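You operate a simulated robot arm through the tools that you are given. There is no shell and no other tool. Be economical: measure what you need, move in short steps, check, and stop when the job is done.

You run a simulated robot arm. Do the job below in one go: nothing can be reset, and whatever is moved stays where it is left.

JOB
Fill the blue-band bottle to its line at the paddle tap.
Fine: use the carriage and leave it in the middle; the bottle goes back in the crate; spill nothing.

The check looks at the end state, three seconds after you hand in, the way a careful person would. Anything else that was tipped, shoved, dropped, spilled or broken makes it a failure.

ROBOT AND FRAMES
A 7-joint arm with a two-finger parallel gripper, fixed in place. Base frame: the origin is at the foot of the arm, x ahead of it, y to its left, z up; the work surface is at about z = 0.4. Units: cm, degrees, N and s.
With the tool pointing down near the work surface it reaches from about 22 to 58 cm from the base axis. Its first joint turns from -66.0 to 66.0 degrees. Payload 2.5 kg.
The tool frame sits at the grasp point between the pads (the TCP): z along the fingers, y along the line on which they close. The tips reach 2.3 cm beyond it. The gripper opens to 9.4 cm. The fingers are 3.8 cm wide and 1 cm thick; the gripper's body (5.4 by 9.6 cm) begins 3.9 cm behind the TCP.
Orientation is that of the tool frame in the base frame, as a unit quaternion [w, x, y, z]. With the fingers straight down and closing along the base's y, the tool's x points along the base's -x, its y along +y and its z along -z.

CONTROLS
- The arm moves only by the tool servo_tool. Its argument "steps" is a list of rows, each a list of 7 numbers: the shift along the tool's x, y, z in cm, then the turn, a rotation vector about the tool's x, y, z in degrees, then the opening, from 0 (shut) to 1 (fully open). In form: [[x, y, z, ax, ay, az, grip], ...]. A call has 1 to 10 rows; each row shifts and turns the commanded pose from where the row before left it, along the tool's axes as they then stand. A row lasts 0.2 s, in which the tool goes at most 5 cm and 8.6 degrees; a call with a longer step from one row to the next is refused whole, and so is a gripper value outside its range. Where a pose cannot be reached the arm comes as near as it can. A force on the tool above 50 N (or 10 N above the force at the start of the call, whichever is more), or a blocked arm, ends the call early, and 0.2 s more pass. The fingers move at their own pace (about 10.8 cm/s each) and stop on an object; they squeeze with about 26 N. The grip force told is the motor's: it shows also when the fingers shut on nothing. Time passes only in rows, and 0.2 s behind the last, so rows that do not move let the fingers close. The reply holds the time, the measured pose of the TCP, the force on the tool along the base axes, the opening and the grip force, in the units named above and with some noise, and new pictures: "pictures" is both (left out), scene, wrist or none.
- Cameras (640 x 400 px; columns grow to the right, rows downward): "scene" is fixed at [9.3, -39.03, 55.41]; the picture's right is [0.97, -0.24, 0.00], its down [-0.11, -0.46, -0.88] and it looks along [0.21, 0.86, -0.47] (base axes); focal length 261 px, centre (320, 200). "wrist" rides on the gripper at [-3.9, 0, -4.4] in the tool frame; the picture's right is [0.00, -1.00, 0.00], its down [0.97, 0.00, -0.24] and it looks along [0.24, 0.00, 0.97] (tool axes); focal length 218 px, centre (320, 200).
- measure_at(camera, pixels): for up to 12 pixels [column, row] of the newest picture of that camera ("zoom" is the newest enlarged one), the place [x, y, z] in the base frame of the surface seen there, good to about 0.2 cm. No time passes.
- enlarge(camera, box): a new picture of the part [left, top, right, bottom] of that camera's present view, enlarged. No time passes.
- finish_job(): hands the job in; it is judged then, once.

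Go step by step. Measure first, check grasps and placings, and put right what went wrong. The budget is 80 turns and 120 pictures, counting those below and the enlarged ones. Unless the task says otherwise, let go and move clear before handing in, and close with one line.

The tools are called after "Request:" as name(argument=value, ...) on one line, values as JSON. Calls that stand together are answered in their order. servo_tool: Moves the arm, as the interface text tells. Its arguments: {"type":"object","properties":{"steps":{"type":"array","items":{"type":"array","items":{"type":"number"}}},"pictures":{"type":"string","enum":["both","scene","wrist","none"]}},"required":["steps"]} The other tools are called the same way: measure_at (camera, pixels) gives the place of the surface under pixels of a picture; enlarge (camera, box) takes an enlarged picture of a part of a camera's view; finish_job () hands the job in.

At the start:

```text
time: 0.0
tcp_pos: [40.01, 2.87, 47.36]
tcp_rot: [0.0, 0.0, 1.0, 0.0]
wrist_force: [-0.9, 0.6, -0.6]
gripper_width: 9.4
grip_force: 0.1
```

scene: 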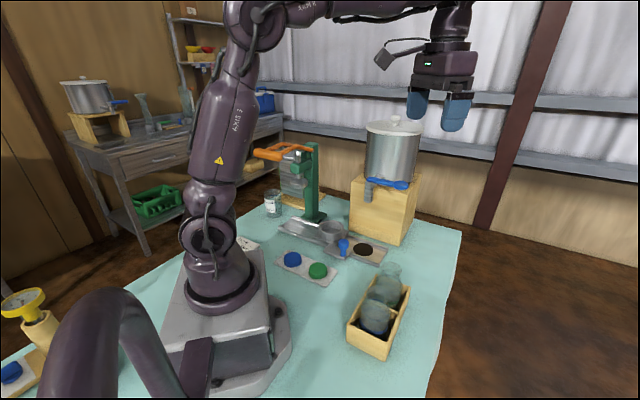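
wrist: 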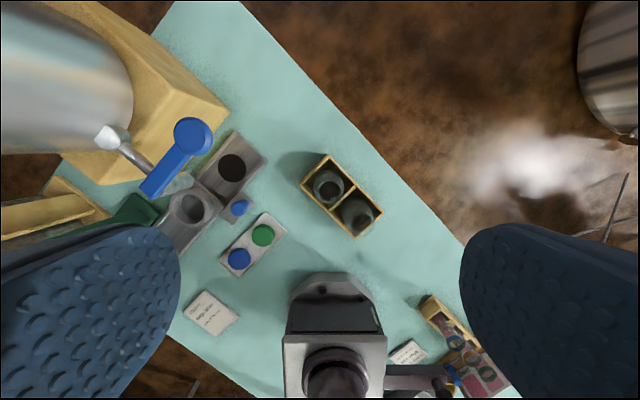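

The scene shows a crate with two bottles (about px 380,300), a kettle on a stand with a blue paddle tap (385,185), a green press, and a carriage/track. I'll enlarge to see the details.

Request:
enlarge(camera="scene", box=[240, 100, 440, 280])

Request:
enlarge(camera="wrist", box=[100, 80, 400, 340])

Request:
enlarge(camera="scene", box=[330, 240, 430, 370])

```text
2.22 times, centred on (340, 190) of scene
```

zoom: 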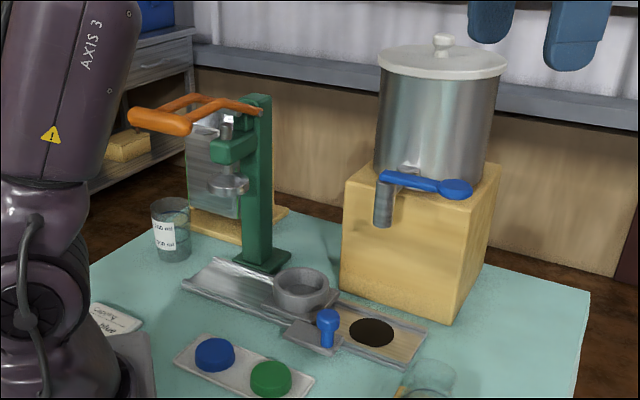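

```text
1.54 times, centred on (250, 210) of wrist
```

zoom: 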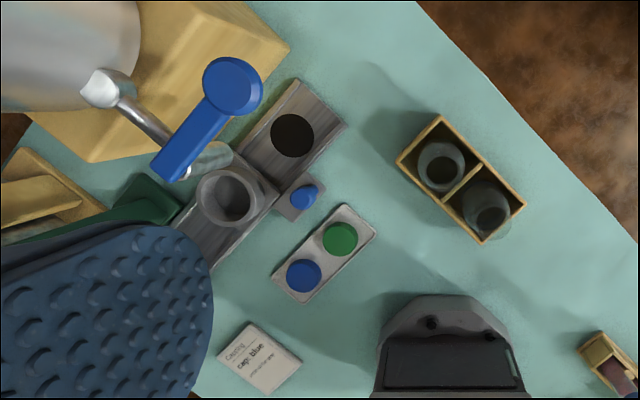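

```text
3.08 times, centred on (380, 305) of scene
```

zoom: 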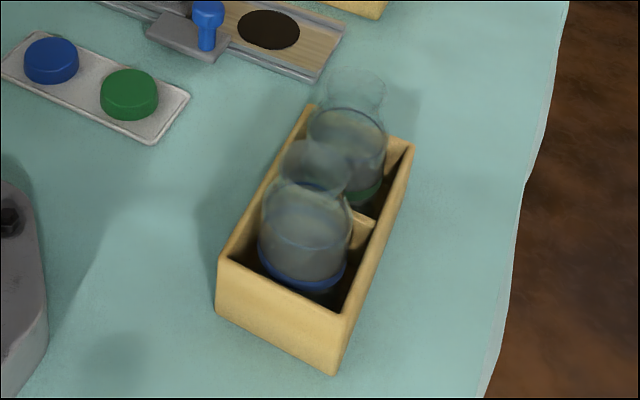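

The near bottle in the crate has the blue band at its base and the far one green; the track carries a carriage with a cup and a blue knob. I'll measure the key places.

Request:
measure_at(camera="zoom", pixels=[[305, 165], [345, 130], [290, 235], [306, 285], [215, 255], [335, 375], [412, 145], [307, 110], [270, 28], [208, 10], [205, 50], [360, 215]])

Request:
measure_at(camera="scene", pixels=[[345, 243], [345, 254], [333, 228], [369, 200], [369, 184], [404, 184], [372, 183], [365, 250], [282, 228], [390, 205], [317, 160], [323, 238]])

Request:
measure_at(camera="wrist", pixels=[[193, 135], [150, 190], [140, 155], [105, 138], [192, 205], [239, 207], [231, 167], [329, 187], [357, 213], [180, 183], [264, 235], [237, 258]])

Request:
enlarge(camera="wrist", box=[170, 280, 250, 340])

Request:
enlarge(camera="wrist", box=[370, 280, 530, 400])

```text
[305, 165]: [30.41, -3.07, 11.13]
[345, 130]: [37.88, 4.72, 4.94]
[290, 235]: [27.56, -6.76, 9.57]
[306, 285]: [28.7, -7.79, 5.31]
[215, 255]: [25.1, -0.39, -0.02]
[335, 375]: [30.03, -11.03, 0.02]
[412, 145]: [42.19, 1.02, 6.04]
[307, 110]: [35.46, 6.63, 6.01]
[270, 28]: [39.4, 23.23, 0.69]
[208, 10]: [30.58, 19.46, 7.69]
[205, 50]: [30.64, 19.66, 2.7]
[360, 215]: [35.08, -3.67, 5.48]
```

```text
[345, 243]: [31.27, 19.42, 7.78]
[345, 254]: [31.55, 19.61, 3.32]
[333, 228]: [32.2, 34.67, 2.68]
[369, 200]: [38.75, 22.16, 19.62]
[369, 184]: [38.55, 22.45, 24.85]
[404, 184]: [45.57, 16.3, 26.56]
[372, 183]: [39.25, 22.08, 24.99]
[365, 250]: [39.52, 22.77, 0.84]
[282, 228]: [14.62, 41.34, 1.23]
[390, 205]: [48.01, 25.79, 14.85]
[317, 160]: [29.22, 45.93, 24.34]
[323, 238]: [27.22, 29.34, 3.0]
```

```text
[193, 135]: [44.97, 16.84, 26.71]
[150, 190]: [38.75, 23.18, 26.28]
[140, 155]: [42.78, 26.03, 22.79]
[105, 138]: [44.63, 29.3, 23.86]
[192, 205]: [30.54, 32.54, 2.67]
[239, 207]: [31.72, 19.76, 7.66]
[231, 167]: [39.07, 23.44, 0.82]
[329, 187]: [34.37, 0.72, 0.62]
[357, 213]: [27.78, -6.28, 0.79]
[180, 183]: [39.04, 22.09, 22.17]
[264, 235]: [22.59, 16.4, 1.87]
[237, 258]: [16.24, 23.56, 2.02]
```

```text
6.67 times, centred on (210, 310) of wrist
```

zoom: 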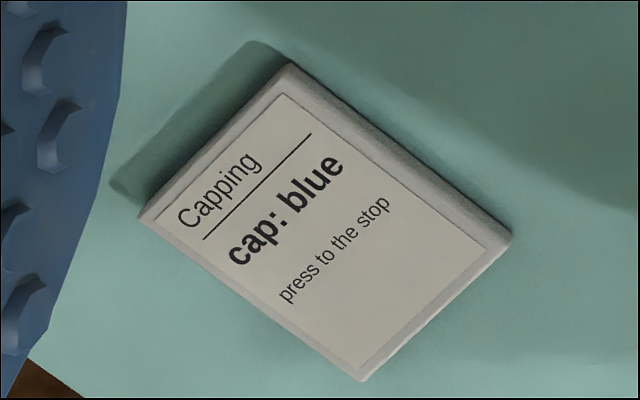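

```text
3.33 times, centred on (450, 340) of wrist
```

zoom: 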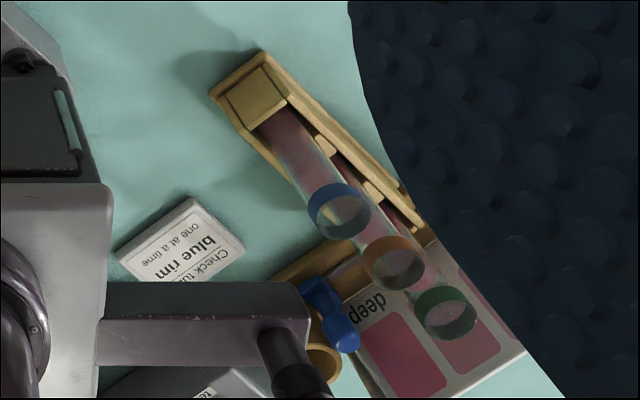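

The card concerns capping, which is not part of this job. I need close-ups of the tap, the cup on its carriage and the bottle's fill line.

Request:
enlarge(camera="scene", box=[345, 165, 425, 215])

Request:
enlarge(camera="scene", box=[350, 280, 410, 340])

Request:
enlarge(camera="scene", box=[270, 210, 400, 290])

```text
8.00 times, centred on (385, 190) of scene
```

zoom: 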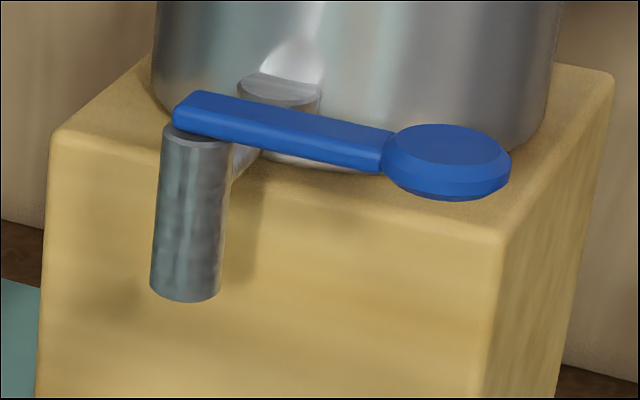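

```text
6.67 times, centred on (380, 310) of scene
```

zoom: 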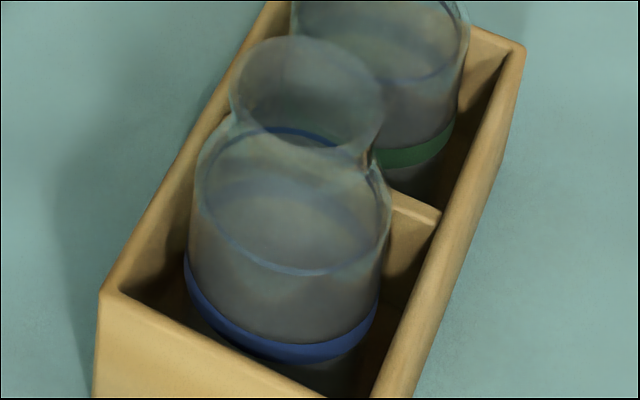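

```text
4.92 times, centred on (335, 250) of scene
```

zoom: 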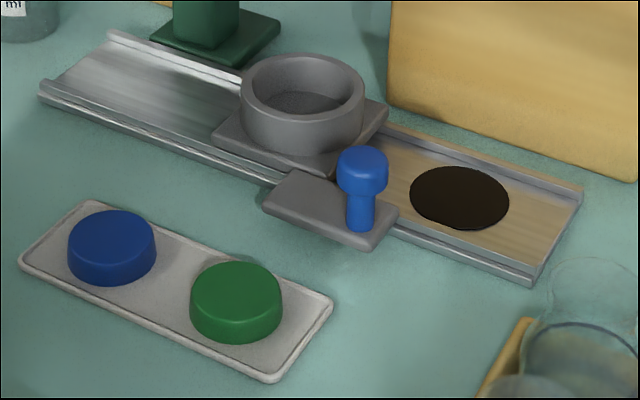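

The tap's lever sits on top of the spout, and the cup stands on a carriage with a side knob. I'll measure these in detail.

Request:
measure_at(camera="zoom", pixels=[[243, 88], [362, 88], [302, 58], [302, 118], [302, 100], [363, 155], [320, 205], [459, 198], [580, 190], [533, 280], [110, 35], [42, 90]])

Request:
enlarge(camera="scene", box=[345, 165, 425, 215])

```text
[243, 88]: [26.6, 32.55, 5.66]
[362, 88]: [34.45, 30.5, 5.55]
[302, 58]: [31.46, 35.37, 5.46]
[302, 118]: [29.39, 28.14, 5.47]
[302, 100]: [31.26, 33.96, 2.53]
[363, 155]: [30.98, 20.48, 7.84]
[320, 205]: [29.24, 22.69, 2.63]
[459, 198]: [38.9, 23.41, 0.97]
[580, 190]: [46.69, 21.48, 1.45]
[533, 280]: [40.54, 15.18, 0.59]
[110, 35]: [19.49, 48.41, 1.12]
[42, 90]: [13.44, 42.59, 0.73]
```

```text
8.00 times, centred on (385, 190) of scene
```

zoom: 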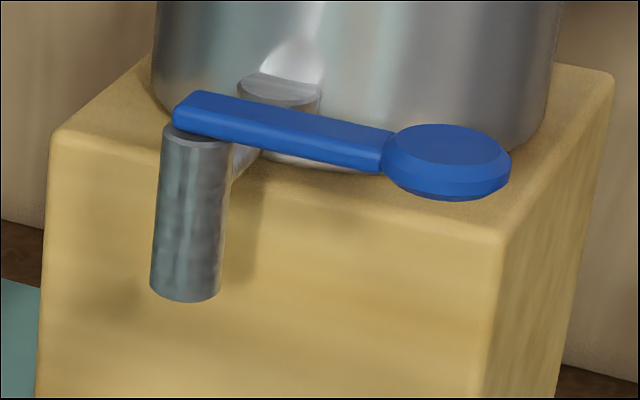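

The cup centre is near (30.5, 31.7) with its rim at z 5.5, and the track runs at -45° in base, with the tap mat near (39, 23.3). I'll move the wrist camera over the crate while turning the fingers to close across its short side.

Request:
servo_tool(steps=[[1.5, -1.2, 2, 0, 0, 0, 1], [1.5, -1.2, 2, 0, 0, 0, 1], [1.5, -1.2, 2, 0, 0, 0, 1], [1.5, -1.2, 2, 0, 0, 0, 1], [0, 0, 2, 0, 0, -8.4, 1], [0, 0, 2, 0, 0, -8.4, 1], [0, 0, 2, 0, 0, -8.4, 1], [0, 0, 2, 0, 0, -8.4, 1], [0, 0, 2, 0, 0, -8.4, 1], [0, 0, 0, 0, 0, -8, 1]])

```text
time: 2.2
tcp_pos: [34.13, -1.86, 29.46]
tcp_rot: [0.0, -0.424, 0.906, 0.0]
wrist_force: [-0.5, 0.1, -0.8]
gripper_width: 9.39
grip_force: 0.1
```

scene: 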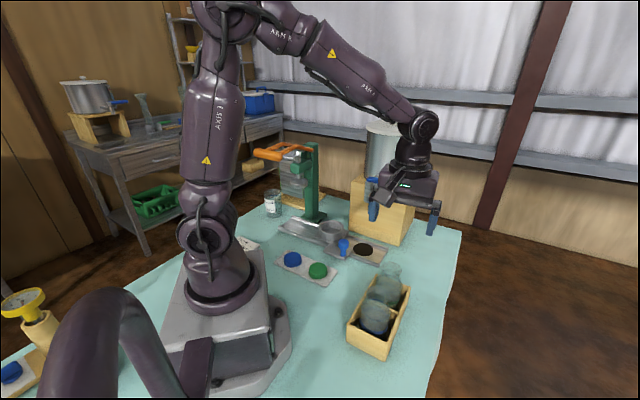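
wrist: 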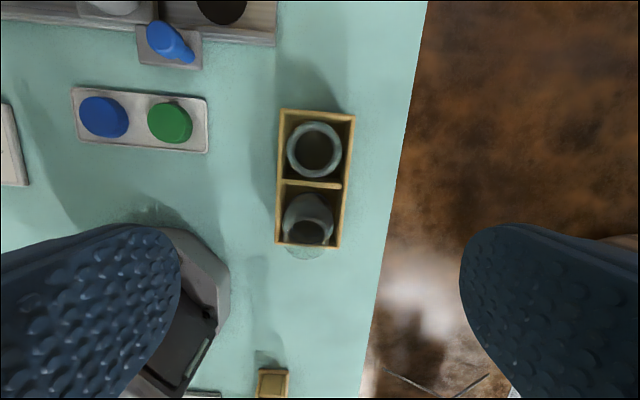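

The crate is aligned within a few degrees in the wrist view; blue-band bottle at about (308,222). Enlarging it and measuring crate and bottle points.

Request:
enlarge(camera="wrist", box=[260, 100, 380, 270])

Request:
measure_at(camera="wrist", pixels=[[281, 111], [354, 118], [277, 245], [338, 246], [279, 182], [342, 187], [314, 123], [314, 177], [288, 150], [341, 150]])

```text
2.35 times, centred on (320, 185) of wrist
```

zoom: 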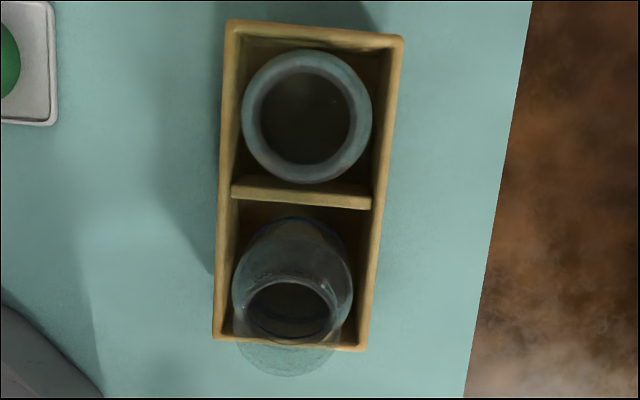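

```text
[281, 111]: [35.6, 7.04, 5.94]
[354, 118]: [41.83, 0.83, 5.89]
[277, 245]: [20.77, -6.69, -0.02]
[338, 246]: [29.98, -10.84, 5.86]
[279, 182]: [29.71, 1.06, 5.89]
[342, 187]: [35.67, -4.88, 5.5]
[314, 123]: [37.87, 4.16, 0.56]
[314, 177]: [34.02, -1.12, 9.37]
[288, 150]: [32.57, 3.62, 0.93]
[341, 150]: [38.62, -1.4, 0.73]
```

The crate is at exactly 45°, so the blue bottle should be centred near (30.0, -4.8). I'll centre over it, straighten the yaw and descend some to see the neck.

Request:
servo_tool(steps=[[2.2, 0.4, 2, 0, 0, 5.1, 1], [2.5, 0.3, 2, 0, 0, 0, 1], [0, 0, 2.5, 0, 0, 0, 1]])

```text
time: 3.0
tcp_pos: [30.49, -4.88, 22.81]
tcp_rot: [0.0, -0.382, 0.924, 0.0]
wrist_force: [-0.1, -0.5, -0.2]
gripper_width: 9.4
grip_force: 0.1
```

scene: 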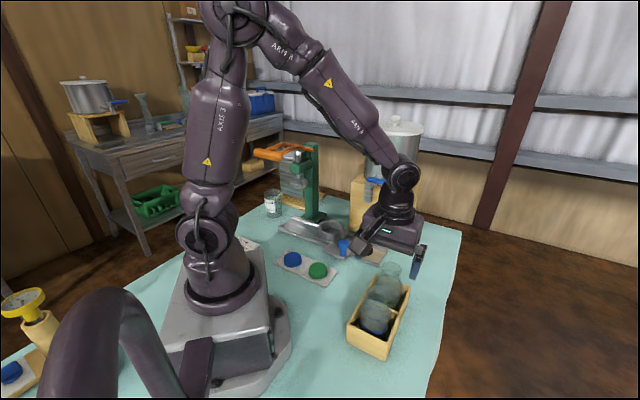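
wrist: 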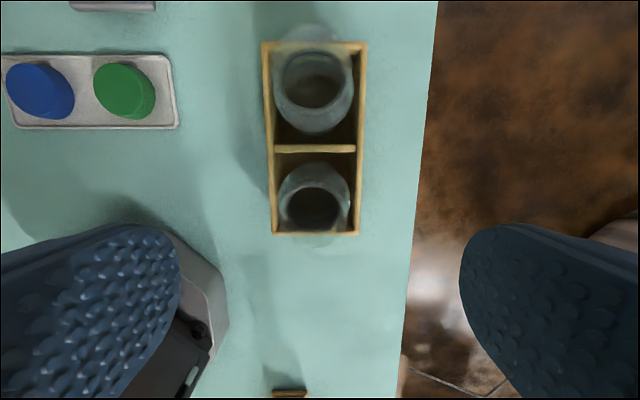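

Request:
enlarge(camera="wrist", box=[255, 135, 375, 255])

Request:
enlarge(camera="scene", box=[340, 250, 420, 350])

```text
3.33 times, centred on (315, 195) of wrist
```

zoom: 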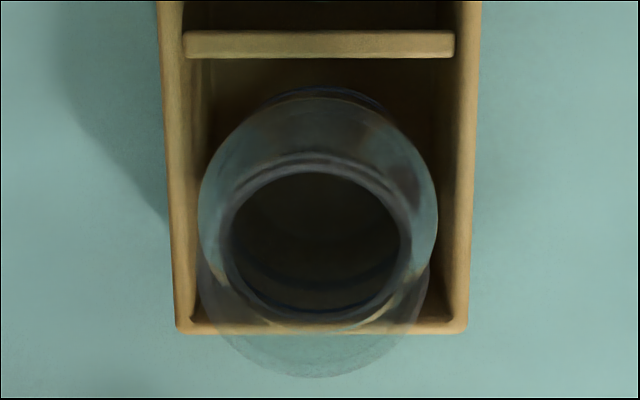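

```text
4.00 times, centred on (380, 300) of scene
```

zoom: 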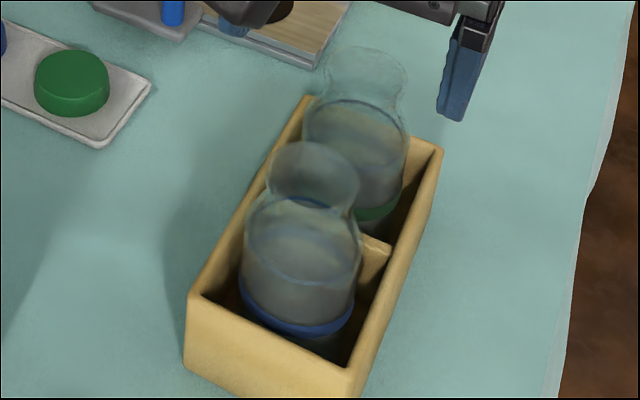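

Request:
measure_at(camera="scene", pixels=[[379, 287], [375, 290], [378, 293], [377, 300], [369, 293], [388, 294], [376, 318], [375, 330], [391, 321], [362, 312]])

Request:
measure_at(camera="wrist", pixels=[[315, 247], [290, 237], [343, 235], [281, 195], [345, 195], [315, 184], [315, 163]])

```text
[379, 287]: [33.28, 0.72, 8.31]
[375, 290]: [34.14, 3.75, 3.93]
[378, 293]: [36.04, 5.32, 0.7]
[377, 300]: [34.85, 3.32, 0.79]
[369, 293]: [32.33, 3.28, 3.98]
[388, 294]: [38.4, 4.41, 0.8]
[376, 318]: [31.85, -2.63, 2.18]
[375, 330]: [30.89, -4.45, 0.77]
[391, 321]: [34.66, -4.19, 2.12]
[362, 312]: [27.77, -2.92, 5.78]
```

```text
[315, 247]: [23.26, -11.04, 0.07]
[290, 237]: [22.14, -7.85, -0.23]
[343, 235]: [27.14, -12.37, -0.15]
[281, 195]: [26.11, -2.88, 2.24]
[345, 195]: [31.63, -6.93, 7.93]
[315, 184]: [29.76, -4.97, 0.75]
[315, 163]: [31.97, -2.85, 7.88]
```

Triangulating the rim from both cameras gives z ≈ 13.9 with the axis at about (30, -4.8). I want the bottle's profile at high magnification before choosing the grip height.

Request:
enlarge(camera="scene", box=[360, 280, 400, 340])

Request:
enlarge(camera="scene", box=[372, 255, 412, 310])

```text
6.67 times, centred on (380, 310) of scene
```

zoom: 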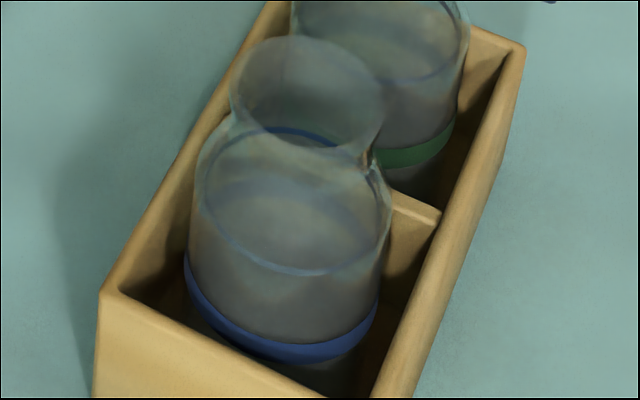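

```text
7.27 times, centred on (392, 282) of scene
```

zoom: 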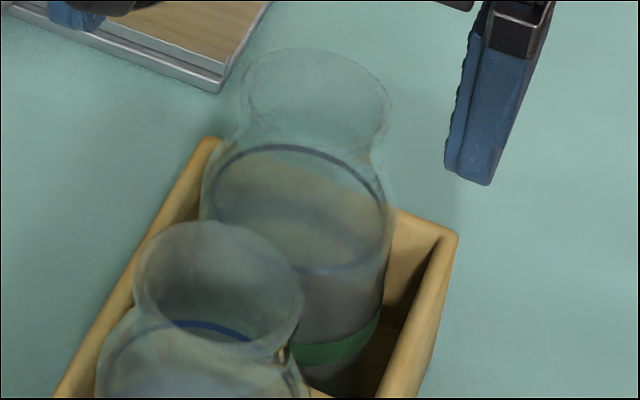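

The fill-line ring lies about 7.9 cm above the bottle's base, and the neck (about 4.3 cm wide) spans z 11.6–13.9. I'll descend with open fingers to the neck at TCP z ≈ 13.3.

Request:
servo_tool(steps=[[0.3, 0.15, 2, 0, 0, 0, 1], [0, 0, 2.5, 0, 0, 0, 1], [0, 0, 2.5, 0, 0, 0, 1], [0, 0, 1.5, 0, 0, 0, 1], [0, 0, 1.0, 0, 0, 0, 1]])

Request:
enlarge(camera="scene", box=[340, 240, 420, 340])

```text
time: 4.2
tcp_pos: [30.08, -4.91, 13.34]
tcp_rot: [0.0, -0.381, 0.924, 0.0]
wrist_force: [0.1, -0.3, 0.1]
gripper_width: 9.4
grip_force: 0.1
```

scene: 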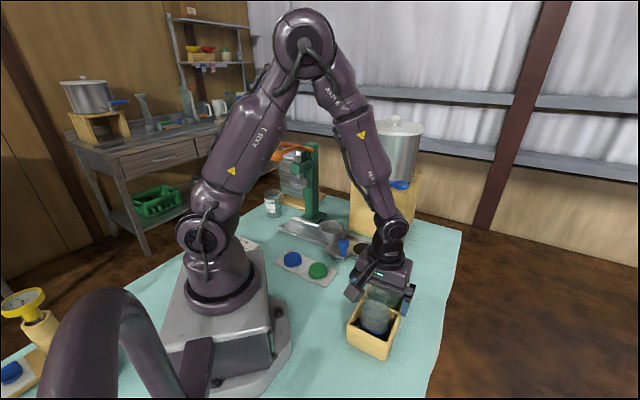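
wrist: 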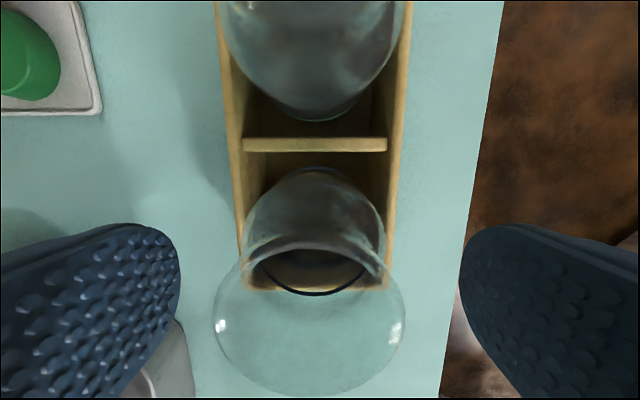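

```text
4.00 times, centred on (380, 290) of scene
```

zoom: 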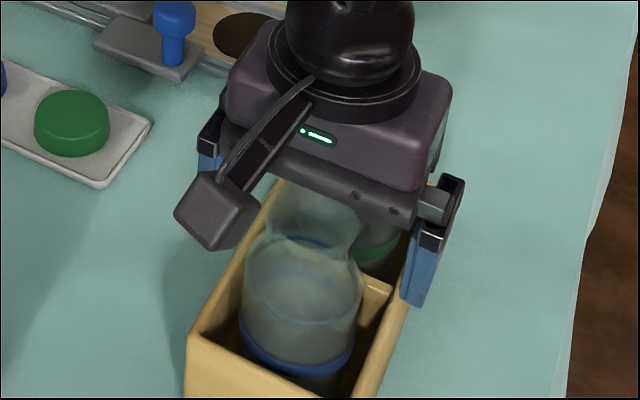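

The mouth is roughly centred between the pads (wrist ellipse centre ≈ (309,317)), offset ~0.3 cm. I'll correct it, lower 0.3 cm and close.

Request:
servo_tool(steps=[[0.2, 0.25, 0.3, 0, 0, 0, 1], [0, 0, 0, 0, 0, 0, 0.7], [0, 0, 0, 0, 0, 0, 0.5], [0, 0, 0, 0, 0, 0, 0.3], [0, 0, 0, 0, 0, 0, 0.3], [0, 0, 0, 0, 0, 0, 0.3]])

Request:
enlarge(camera="scene", box=[340, 240, 420, 340])

```text
time: 5.6
tcp_pos: [29.76, -4.86, 13.03]
tcp_rot: [-0.001, -0.382, 0.924, 0.0]
wrist_force: [-1.9, 1.5, 11.8]
gripper_width: 4.7
grip_force: 25.7
```

scene: 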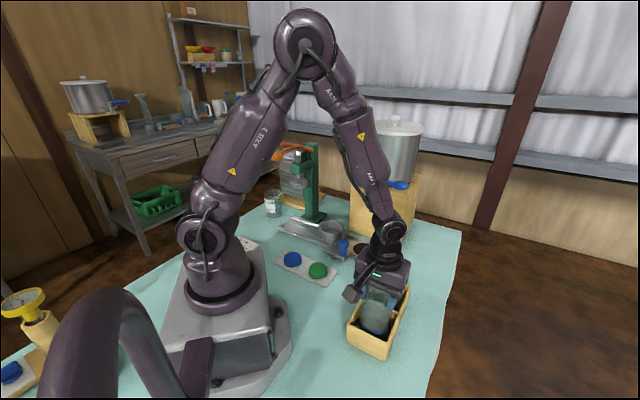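
wrist: 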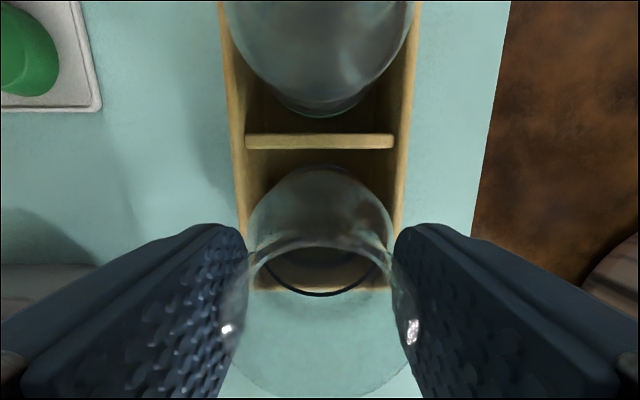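

```text
4.00 times, centred on (380, 290) of scene
```

zoom: 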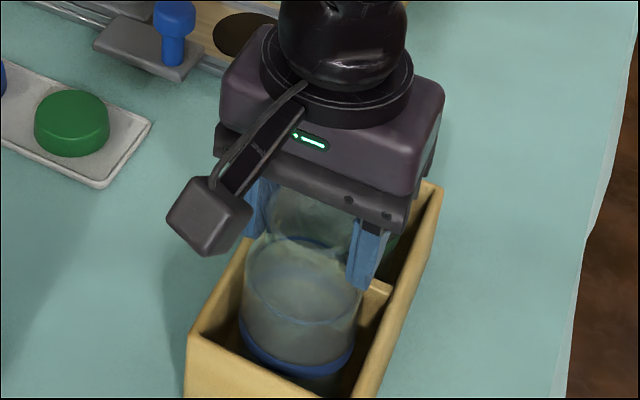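

The fingers hold the neck at 4.7 cm, though an 11.8 N upward force suggests the tips press the shoulder slightly. I'll lift gently, 1 cm, and check.

Request:
servo_tool(steps=[[0, 0, -0.4, 0, 0, 0, 0.3], [0, 0, -0.6, 0, 0, 0, 0.3], [0, 0, -1, 0, 0, 0, 0.3], [0, 0, 0, 0, 0, 0, 0.3]])

Request:
enlarge(camera="scene", box=[340, 240, 420, 340])

```text
time: 6.6
tcp_pos: [29.66, -4.86, 14.89]
tcp_rot: [0.0, -0.381, 0.924, 0.0]
wrist_force: [-0.2, -0.3, -1.0]
gripper_width: 4.67
grip_force: 26.5
```

scene: 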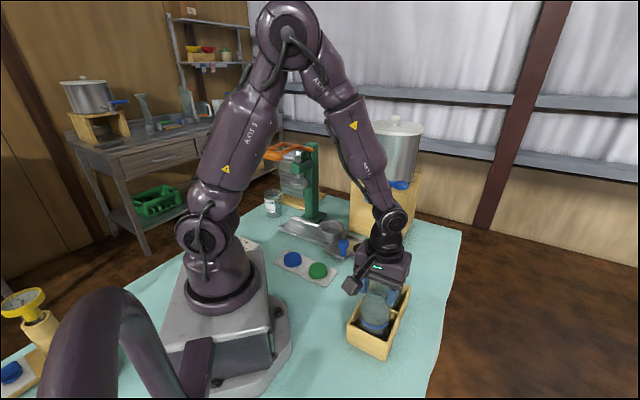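
wrist: 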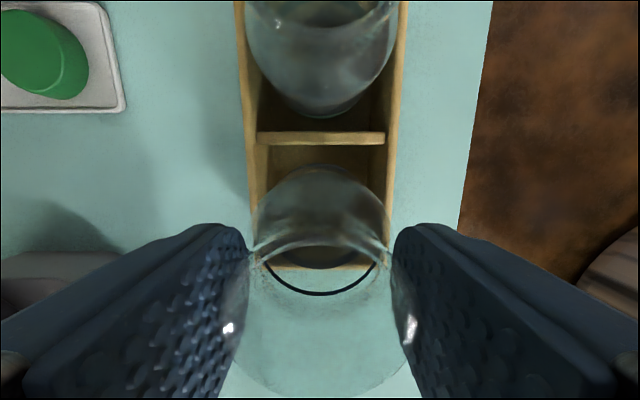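

```text
4.00 times, centred on (380, 290) of scene
```

zoom: 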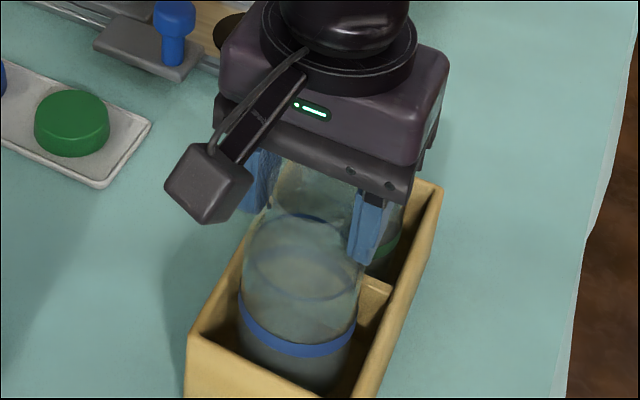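

The bottle is securely held and hangs straight. I'll lift it well clear of the crate and check the clearances round the cup.

Request:
servo_tool(steps=[[0, 0, -2, 0, 0, 0, 0.3], [0, 0, -2.5, 0, 0, 0, 0.3], [0, 0, -2.5, 0, 0, 0, 0.3], [0, 0, -2, 0, 0, 0, 0.3], [0, 0, -1, 0, 0, 0, 0.3], [0, 0, 0, 0, 0, 0, 0.3]])

Request:
measure_at(camera="scene", pixels=[[351, 176], [351, 218], [352, 195], [405, 240], [308, 160], [316, 180], [296, 185], [310, 170], [283, 155], [368, 203], [365, 202], [371, 202]])

Request:
enlarge(camera="scene", box=[340, 180, 440, 330])

Request:
enlarge(camera="scene", box=[240, 130, 360, 250])

```text
time: 8.0
tcp_pos: [29.61, -4.85, 25.03]
tcp_rot: [0.0, -0.381, 0.924, 0.0]
wrist_force: [0.5, 0.7, -1.4]
gripper_width: 4.65
grip_force: 26.3
```

scene: 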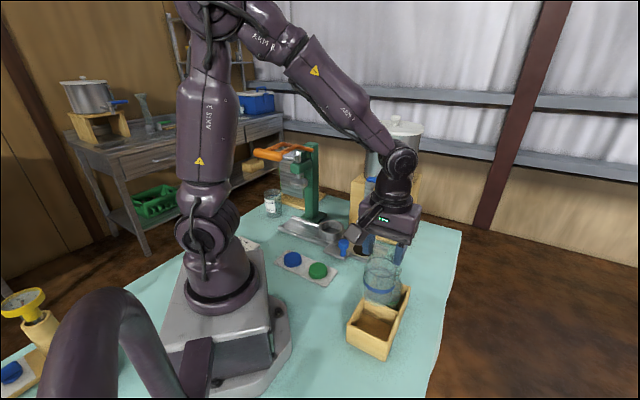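
wrist: 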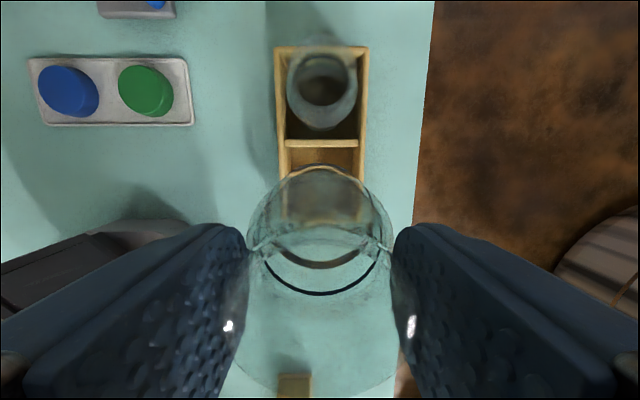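

```text
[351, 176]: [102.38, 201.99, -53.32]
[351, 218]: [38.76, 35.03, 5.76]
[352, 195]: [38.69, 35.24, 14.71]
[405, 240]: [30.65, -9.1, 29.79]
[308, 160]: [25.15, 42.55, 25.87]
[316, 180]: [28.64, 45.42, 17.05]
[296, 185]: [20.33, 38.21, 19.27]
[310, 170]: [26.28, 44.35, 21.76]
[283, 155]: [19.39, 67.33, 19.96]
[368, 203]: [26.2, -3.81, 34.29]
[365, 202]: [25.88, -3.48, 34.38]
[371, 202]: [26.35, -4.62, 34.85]
```

```text
2.67 times, centred on (390, 255) of scene
```

zoom: 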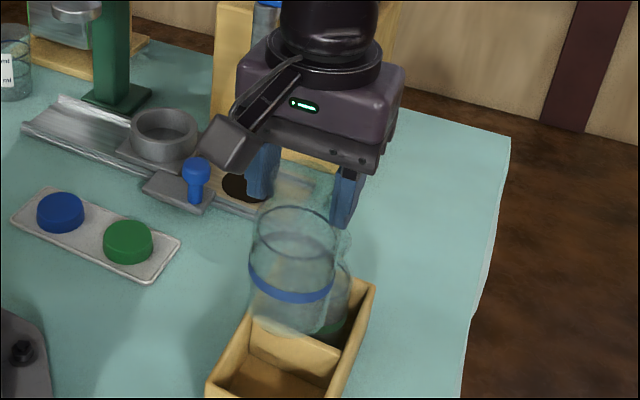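

```text
3.33 times, centred on (300, 190) of scene
```

zoom: 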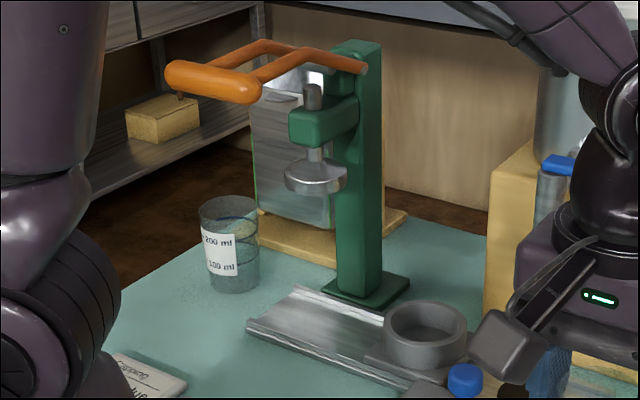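

The bottle hangs clear at z ≈ 12.7. The press column (s ≈ -12) and the stand face leave room, so I'll travel diagonally to just short of the cup, where the wrist camera will look straight down on it.

Request:
servo_tool(steps=[[-1.5, 1.8, 0, 0, 0, 0, 0.3], [-2.1, 2.6, 0, 0, 0, 0, 0.3], [-2.1, 2.6, 0, 0, 0, 0, 0.3], [-2.1, 2.6, 0, 0, 0, 0, 0.3], [-2.1, 2.6, 0, 0, 0, 0, 0.3], [-2.1, 2.6, 0, 0, 0, 0, 0.3], [-2.1, 2.6, 0, 0, 0, 0, 0.3], [-2.1, 2.6, 0, 0, 0, 0, 0.3], [-2.1, 2.6, 0, 0, 0, 0, 0.3], [-2.1, 2.6, 0, 0, 0, 0, 0.3]])

```text
time: 10.2
tcp_pos: [26.55, 26.87, 24.83]
tcp_rot: [0.0, -0.382, 0.924, 0.0]
wrist_force: [-0.1, -0.3, -1.3]
gripper_width: 4.71
grip_force: 26.2
```

scene: 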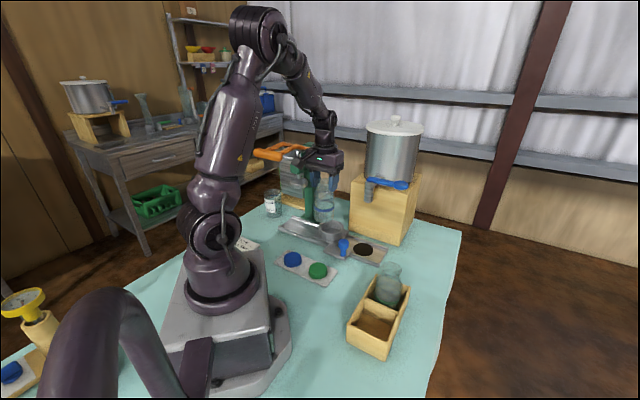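
wrist: 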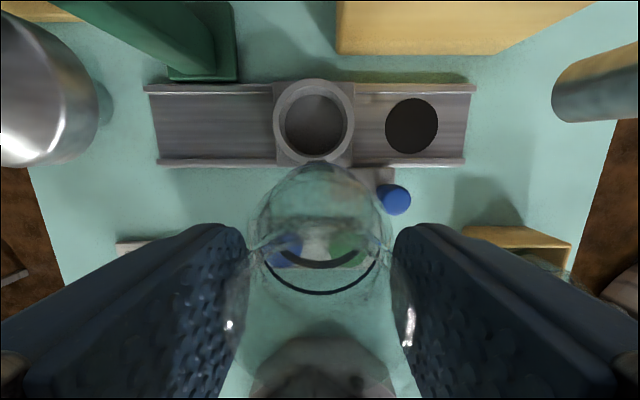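

The wrist view shows the track from column 147 to 477 with the cup in its middle at (313,121). Measuring cup rim, floor and track precisely.

Request:
enlarge(camera="wrist", box=[260, 65, 420, 225])

Request:
measure_at(camera="wrist", pixels=[[313, 125], [313, 82], [277, 121], [351, 121], [313, 159], [282, 125], [345, 125], [145, 88], [477, 88], [411, 126], [396, 200], [276, 160]])

```text
2.50 times, centred on (340, 145) of wrist
```

zoom: 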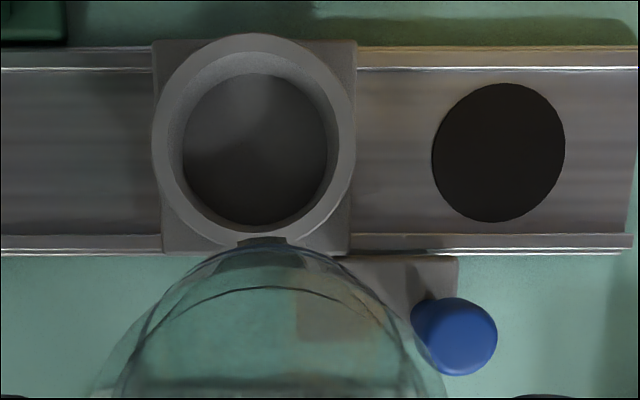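

```text
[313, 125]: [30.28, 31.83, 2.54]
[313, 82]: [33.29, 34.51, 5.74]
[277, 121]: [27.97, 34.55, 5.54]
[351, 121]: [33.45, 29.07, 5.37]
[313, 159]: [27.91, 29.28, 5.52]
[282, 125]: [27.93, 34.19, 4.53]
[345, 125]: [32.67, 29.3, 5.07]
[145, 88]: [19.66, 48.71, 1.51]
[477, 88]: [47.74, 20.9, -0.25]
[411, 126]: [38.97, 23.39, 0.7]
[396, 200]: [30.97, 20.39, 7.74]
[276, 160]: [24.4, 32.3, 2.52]
```

Cup centre is about (30.65, 31.85), inner diameter ≈ 6.6, floor z 2.5. I now need the bottle's own offset from the TCP, so I'll look at it closely.

Request:
enlarge(camera="scene", box=[295, 160, 365, 240])

Request:
enlarge(camera="wrist", box=[220, 140, 420, 400])

```text
5.00 times, centred on (330, 200) of scene
```

zoom: 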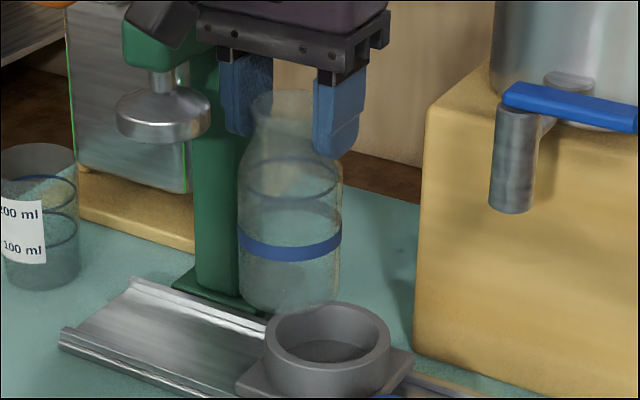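

```text
1.54 times, centred on (320, 270) of wrist
```

zoom: 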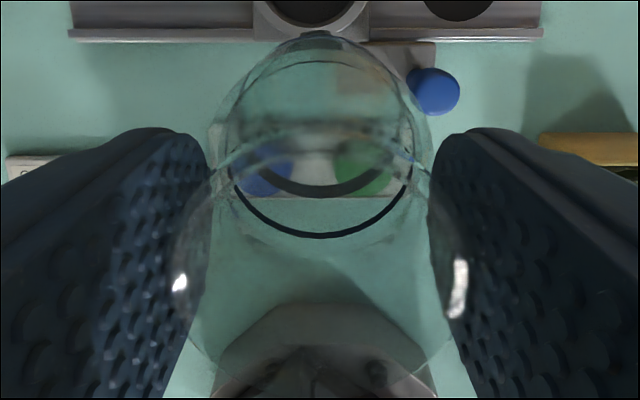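

The bottle is about 6.2 cm wide and centred on the TCP within ~0.15 cm. I'll move above the cup and lower to just over its rim, then check.

Request:
servo_tool(steps=[[-2.2, 0.3, 0, 0, 0, 0, 0.3], [-2.2, 0.32, 0, 0, 0, 0, 0.3], [-2.02, 0, 0, 0, 0, 0, 0.3], [0, 0, 2, 0, 0, 0, 0.3], [0, 0, 2, 0, 0, 0, 0.3], [0, 0, 1.5, 0, 0, 0, 0.3], [0, 0, 0, 0, 0, 0, 0.3]])

Request:
enlarge(camera="scene", box=[300, 180, 370, 260])

Request:
enlarge(camera="wrist", box=[220, 120, 420, 380])

```text
time: 11.8
tcp_pos: [30.37, 32.23, 19.62]
tcp_rot: [0.0, -0.382, 0.924, 0.0]
wrist_force: [1.2, -0.4, -0.5]
gripper_width: 4.67
grip_force: 25.3
```

scene: 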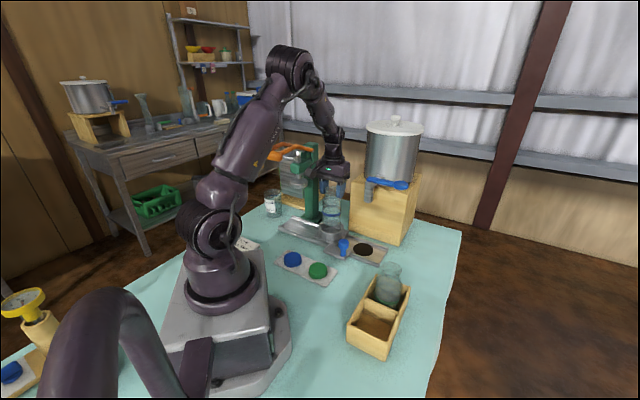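
wrist: 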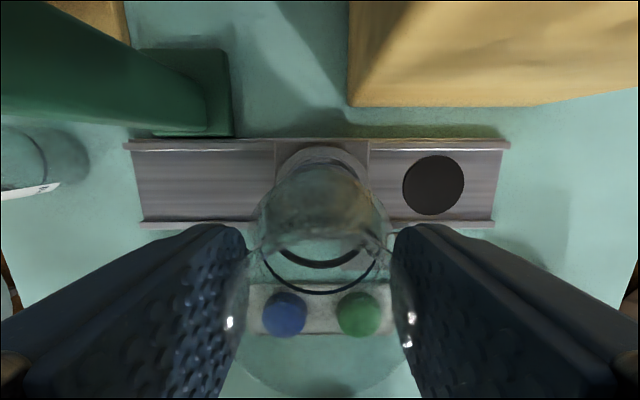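

```text
5.00 times, centred on (335, 220) of scene
```

zoom: 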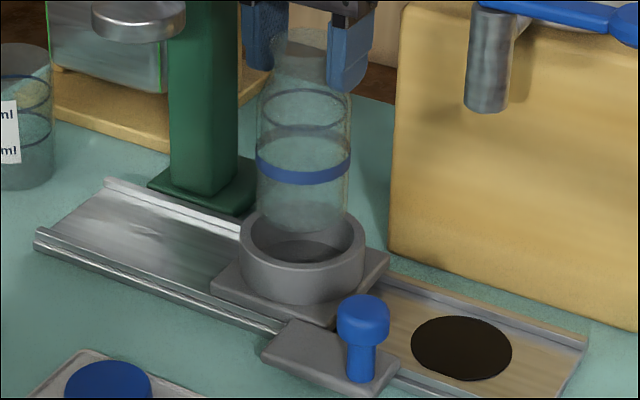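

```text
1.54 times, centred on (320, 250) of wrist
```

zoom: 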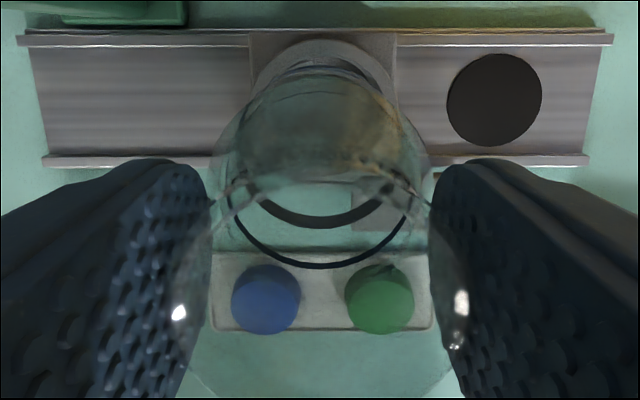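

The bottle is over the cup, within ~0.15 cm by both views. A tiny correction, then lower gently into the cup.

Request:
servo_tool(steps=[[0.05, -0.15, 1, 0, 0, 0, 0.3], [0, 0, 1, 0, 0, 0, 0.3], [0, 0, 0.5, 0, 0, 0, 0.3], [0, 0, 0.5, 0, 0, 0, 0.3], [0, 0, 0.5, 0, 0, 0, 0.3], [0, 0, 0.5, 0, 0, 0, 0.3]])

Request:
enlarge(camera="scene", box=[300, 180, 370, 260])

```text
time: 13.2
tcp_pos: [30.53, 32.15, 15.51]
tcp_rot: [0.0, -0.381, 0.924, 0.0]
wrist_force: [-0.3, 0.2, -1.9]
gripper_width: 4.67
grip_force: 26.6
```

scene: 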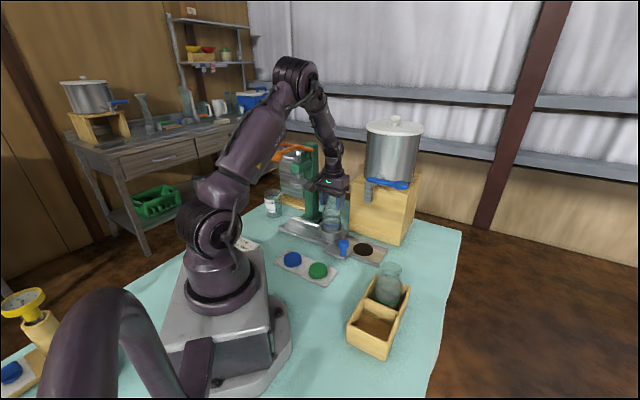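
wrist: 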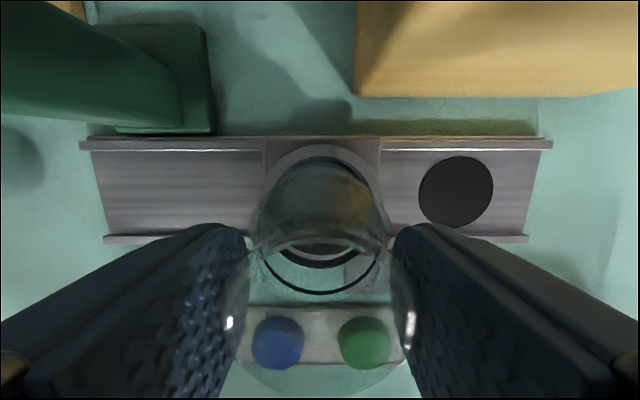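

```text
5.00 times, centred on (335, 220) of scene
```

zoom: 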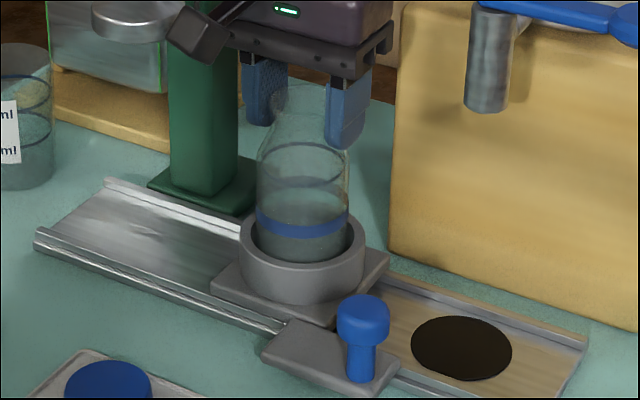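

The base is inside the cup with no side forces. Lowering the remaining ~0.7 cm to contact.

Request:
servo_tool(steps=[[0, 0, 0.3, 0, 0, 0, 0.3], [0, 0, 0.2, 0, 0, 0, 0.3], [0, 0, 0.15, 0, 0, 0, 0.3], [0, 0, 0, 0, 0, 0, 0.3]], pictures="none")

```text
time: 14.2
tcp_pos: [30.57, 32.25, 15.09]
tcp_rot: [0.003, -0.382, 0.924, 0.0]
wrist_force: [-7.8, -7.5, 37.4]
gripper_width: 4.69
grip_force: 26.0
```

Contact is firm (37 N) at the expected floor height. I'll relieve the pressure by backing off slightly, then open.

Request:
servo_tool(steps=[[0, 0, -0.2, 0, 0, 0, 0.3], [0, 0, -0.08, 0, 0, 0, 0.3], [0, 0, 0, 0, 0, 0, 0.3]])

Request:
enlarge(camera="scene", box=[300, 180, 370, 260])

```text
time: 15.0
tcp_pos: [30.46, 32.29, 15.24]
tcp_rot: [0.0, -0.382, 0.924, 0.0]
wrist_force: [0.6, 0.8, 3.7]
gripper_width: 4.65
grip_force: 25.8
```

scene: 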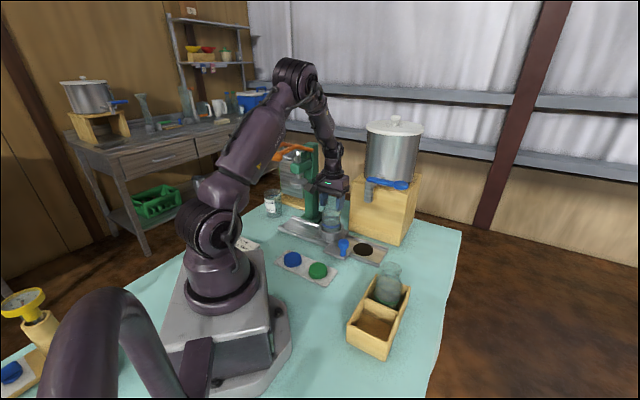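
wrist: 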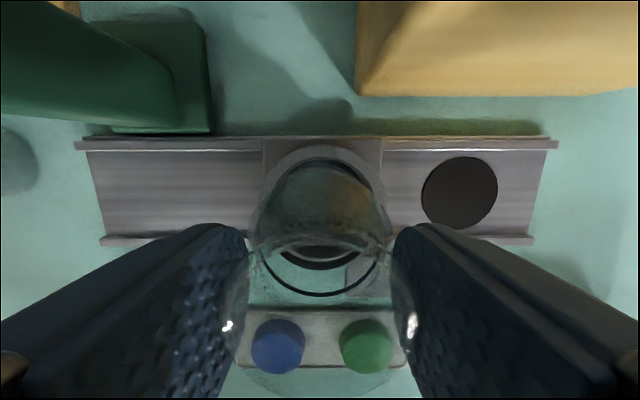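

```text
5.00 times, centred on (335, 220) of scene
```

zoom: 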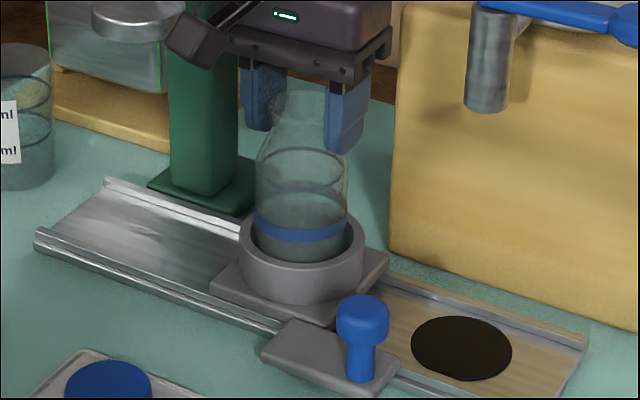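

Force has dropped to ~4 N and the bottle stands inside the cup. Opening the fingers gradually.

Request:
servo_tool(steps=[[0, 0, 0, 0, 0, 0, 0.55], [0, 0, 0, 0, 0, 0, 0.7], [0, 0, 0, 0, 0, 0, 1], [0, 0, 0, 0, 0, 0, 1]])

Request:
enlarge(camera="scene", box=[300, 180, 370, 260])

```text
time: 16.0
tcp_pos: [30.53, 32.26, 15.16]
tcp_rot: [0.0, -0.382, 0.924, -0.001]
wrist_force: [-0.4, -0.5, 1.0]
gripper_width: 9.4
grip_force: 0.0
```

scene: 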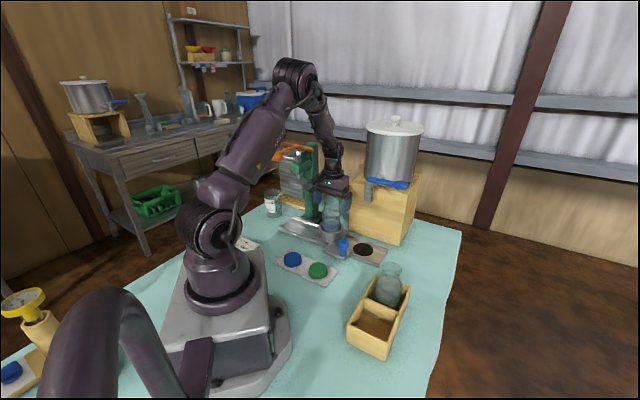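
wrist: 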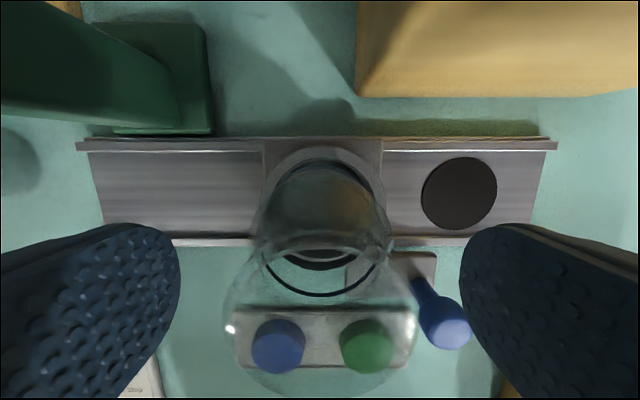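

```text
5.00 times, centred on (335, 220) of scene
```

zoom: 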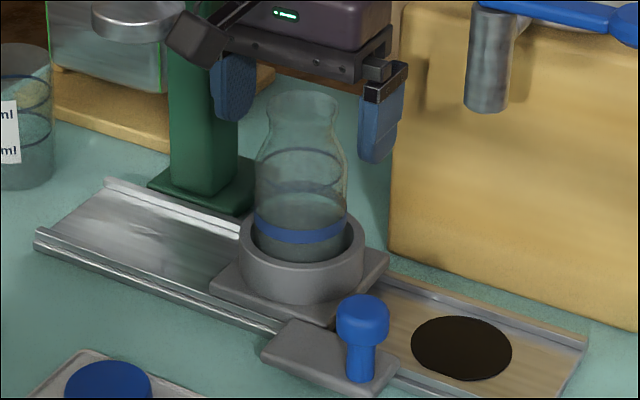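

The bottle stands upright in the cup. I'll raise, move over to the blue knob (30.97, 20.3), and narrow the opening.

Request:
servo_tool(steps=[[0, 0, -2.5, 0, 0, 0, 1], [0, 0, -2.5, 0, 0, 0, 1], [2, -2, 0, 0, 0, 0, 1], [2, -2, 0, 0, 0, 0, 0.8], [2, -2.3, 0, 0, 0, 0, 0.5], [2.2, -2.5, 0, 0, 0, 0, 0.45], [0, 0, 0, 0, 0, 0, 0.45]])

```text
time: 17.6
tcp_pos: [31.2, 20.11, 20.22]
tcp_rot: [-0.001, -0.381, 0.924, 0.001]
wrist_force: [-1.4, 0.4, 0.5]
gripper_width: 4.24
grip_force: 0.1
```

scene: 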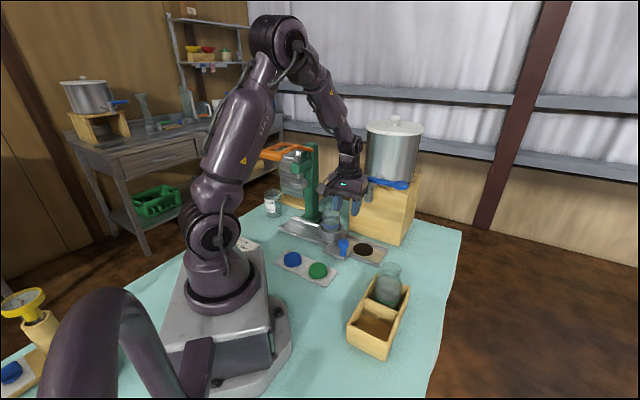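
wrist: 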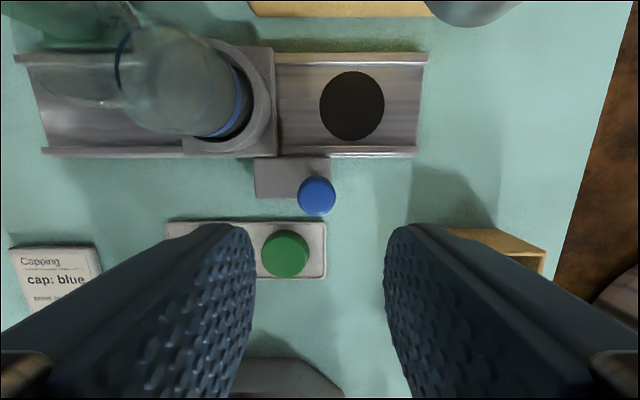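

Request:
measure_at(camera="wrist", pixels=[[317, 188], [302, 190], [333, 190], [317, 178], [270, 180], [350, 105], [390, 10]])

Request:
measure_at(camera="scene", pixels=[[341, 241], [347, 241], [344, 239], [344, 245]])

```text
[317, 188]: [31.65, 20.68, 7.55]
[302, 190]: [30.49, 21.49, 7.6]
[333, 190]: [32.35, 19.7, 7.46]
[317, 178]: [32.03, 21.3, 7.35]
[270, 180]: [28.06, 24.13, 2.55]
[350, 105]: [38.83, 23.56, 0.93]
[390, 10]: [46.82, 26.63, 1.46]
```

```text
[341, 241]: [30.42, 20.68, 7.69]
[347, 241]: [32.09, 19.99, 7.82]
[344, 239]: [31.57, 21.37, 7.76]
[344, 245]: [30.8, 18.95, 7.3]
```

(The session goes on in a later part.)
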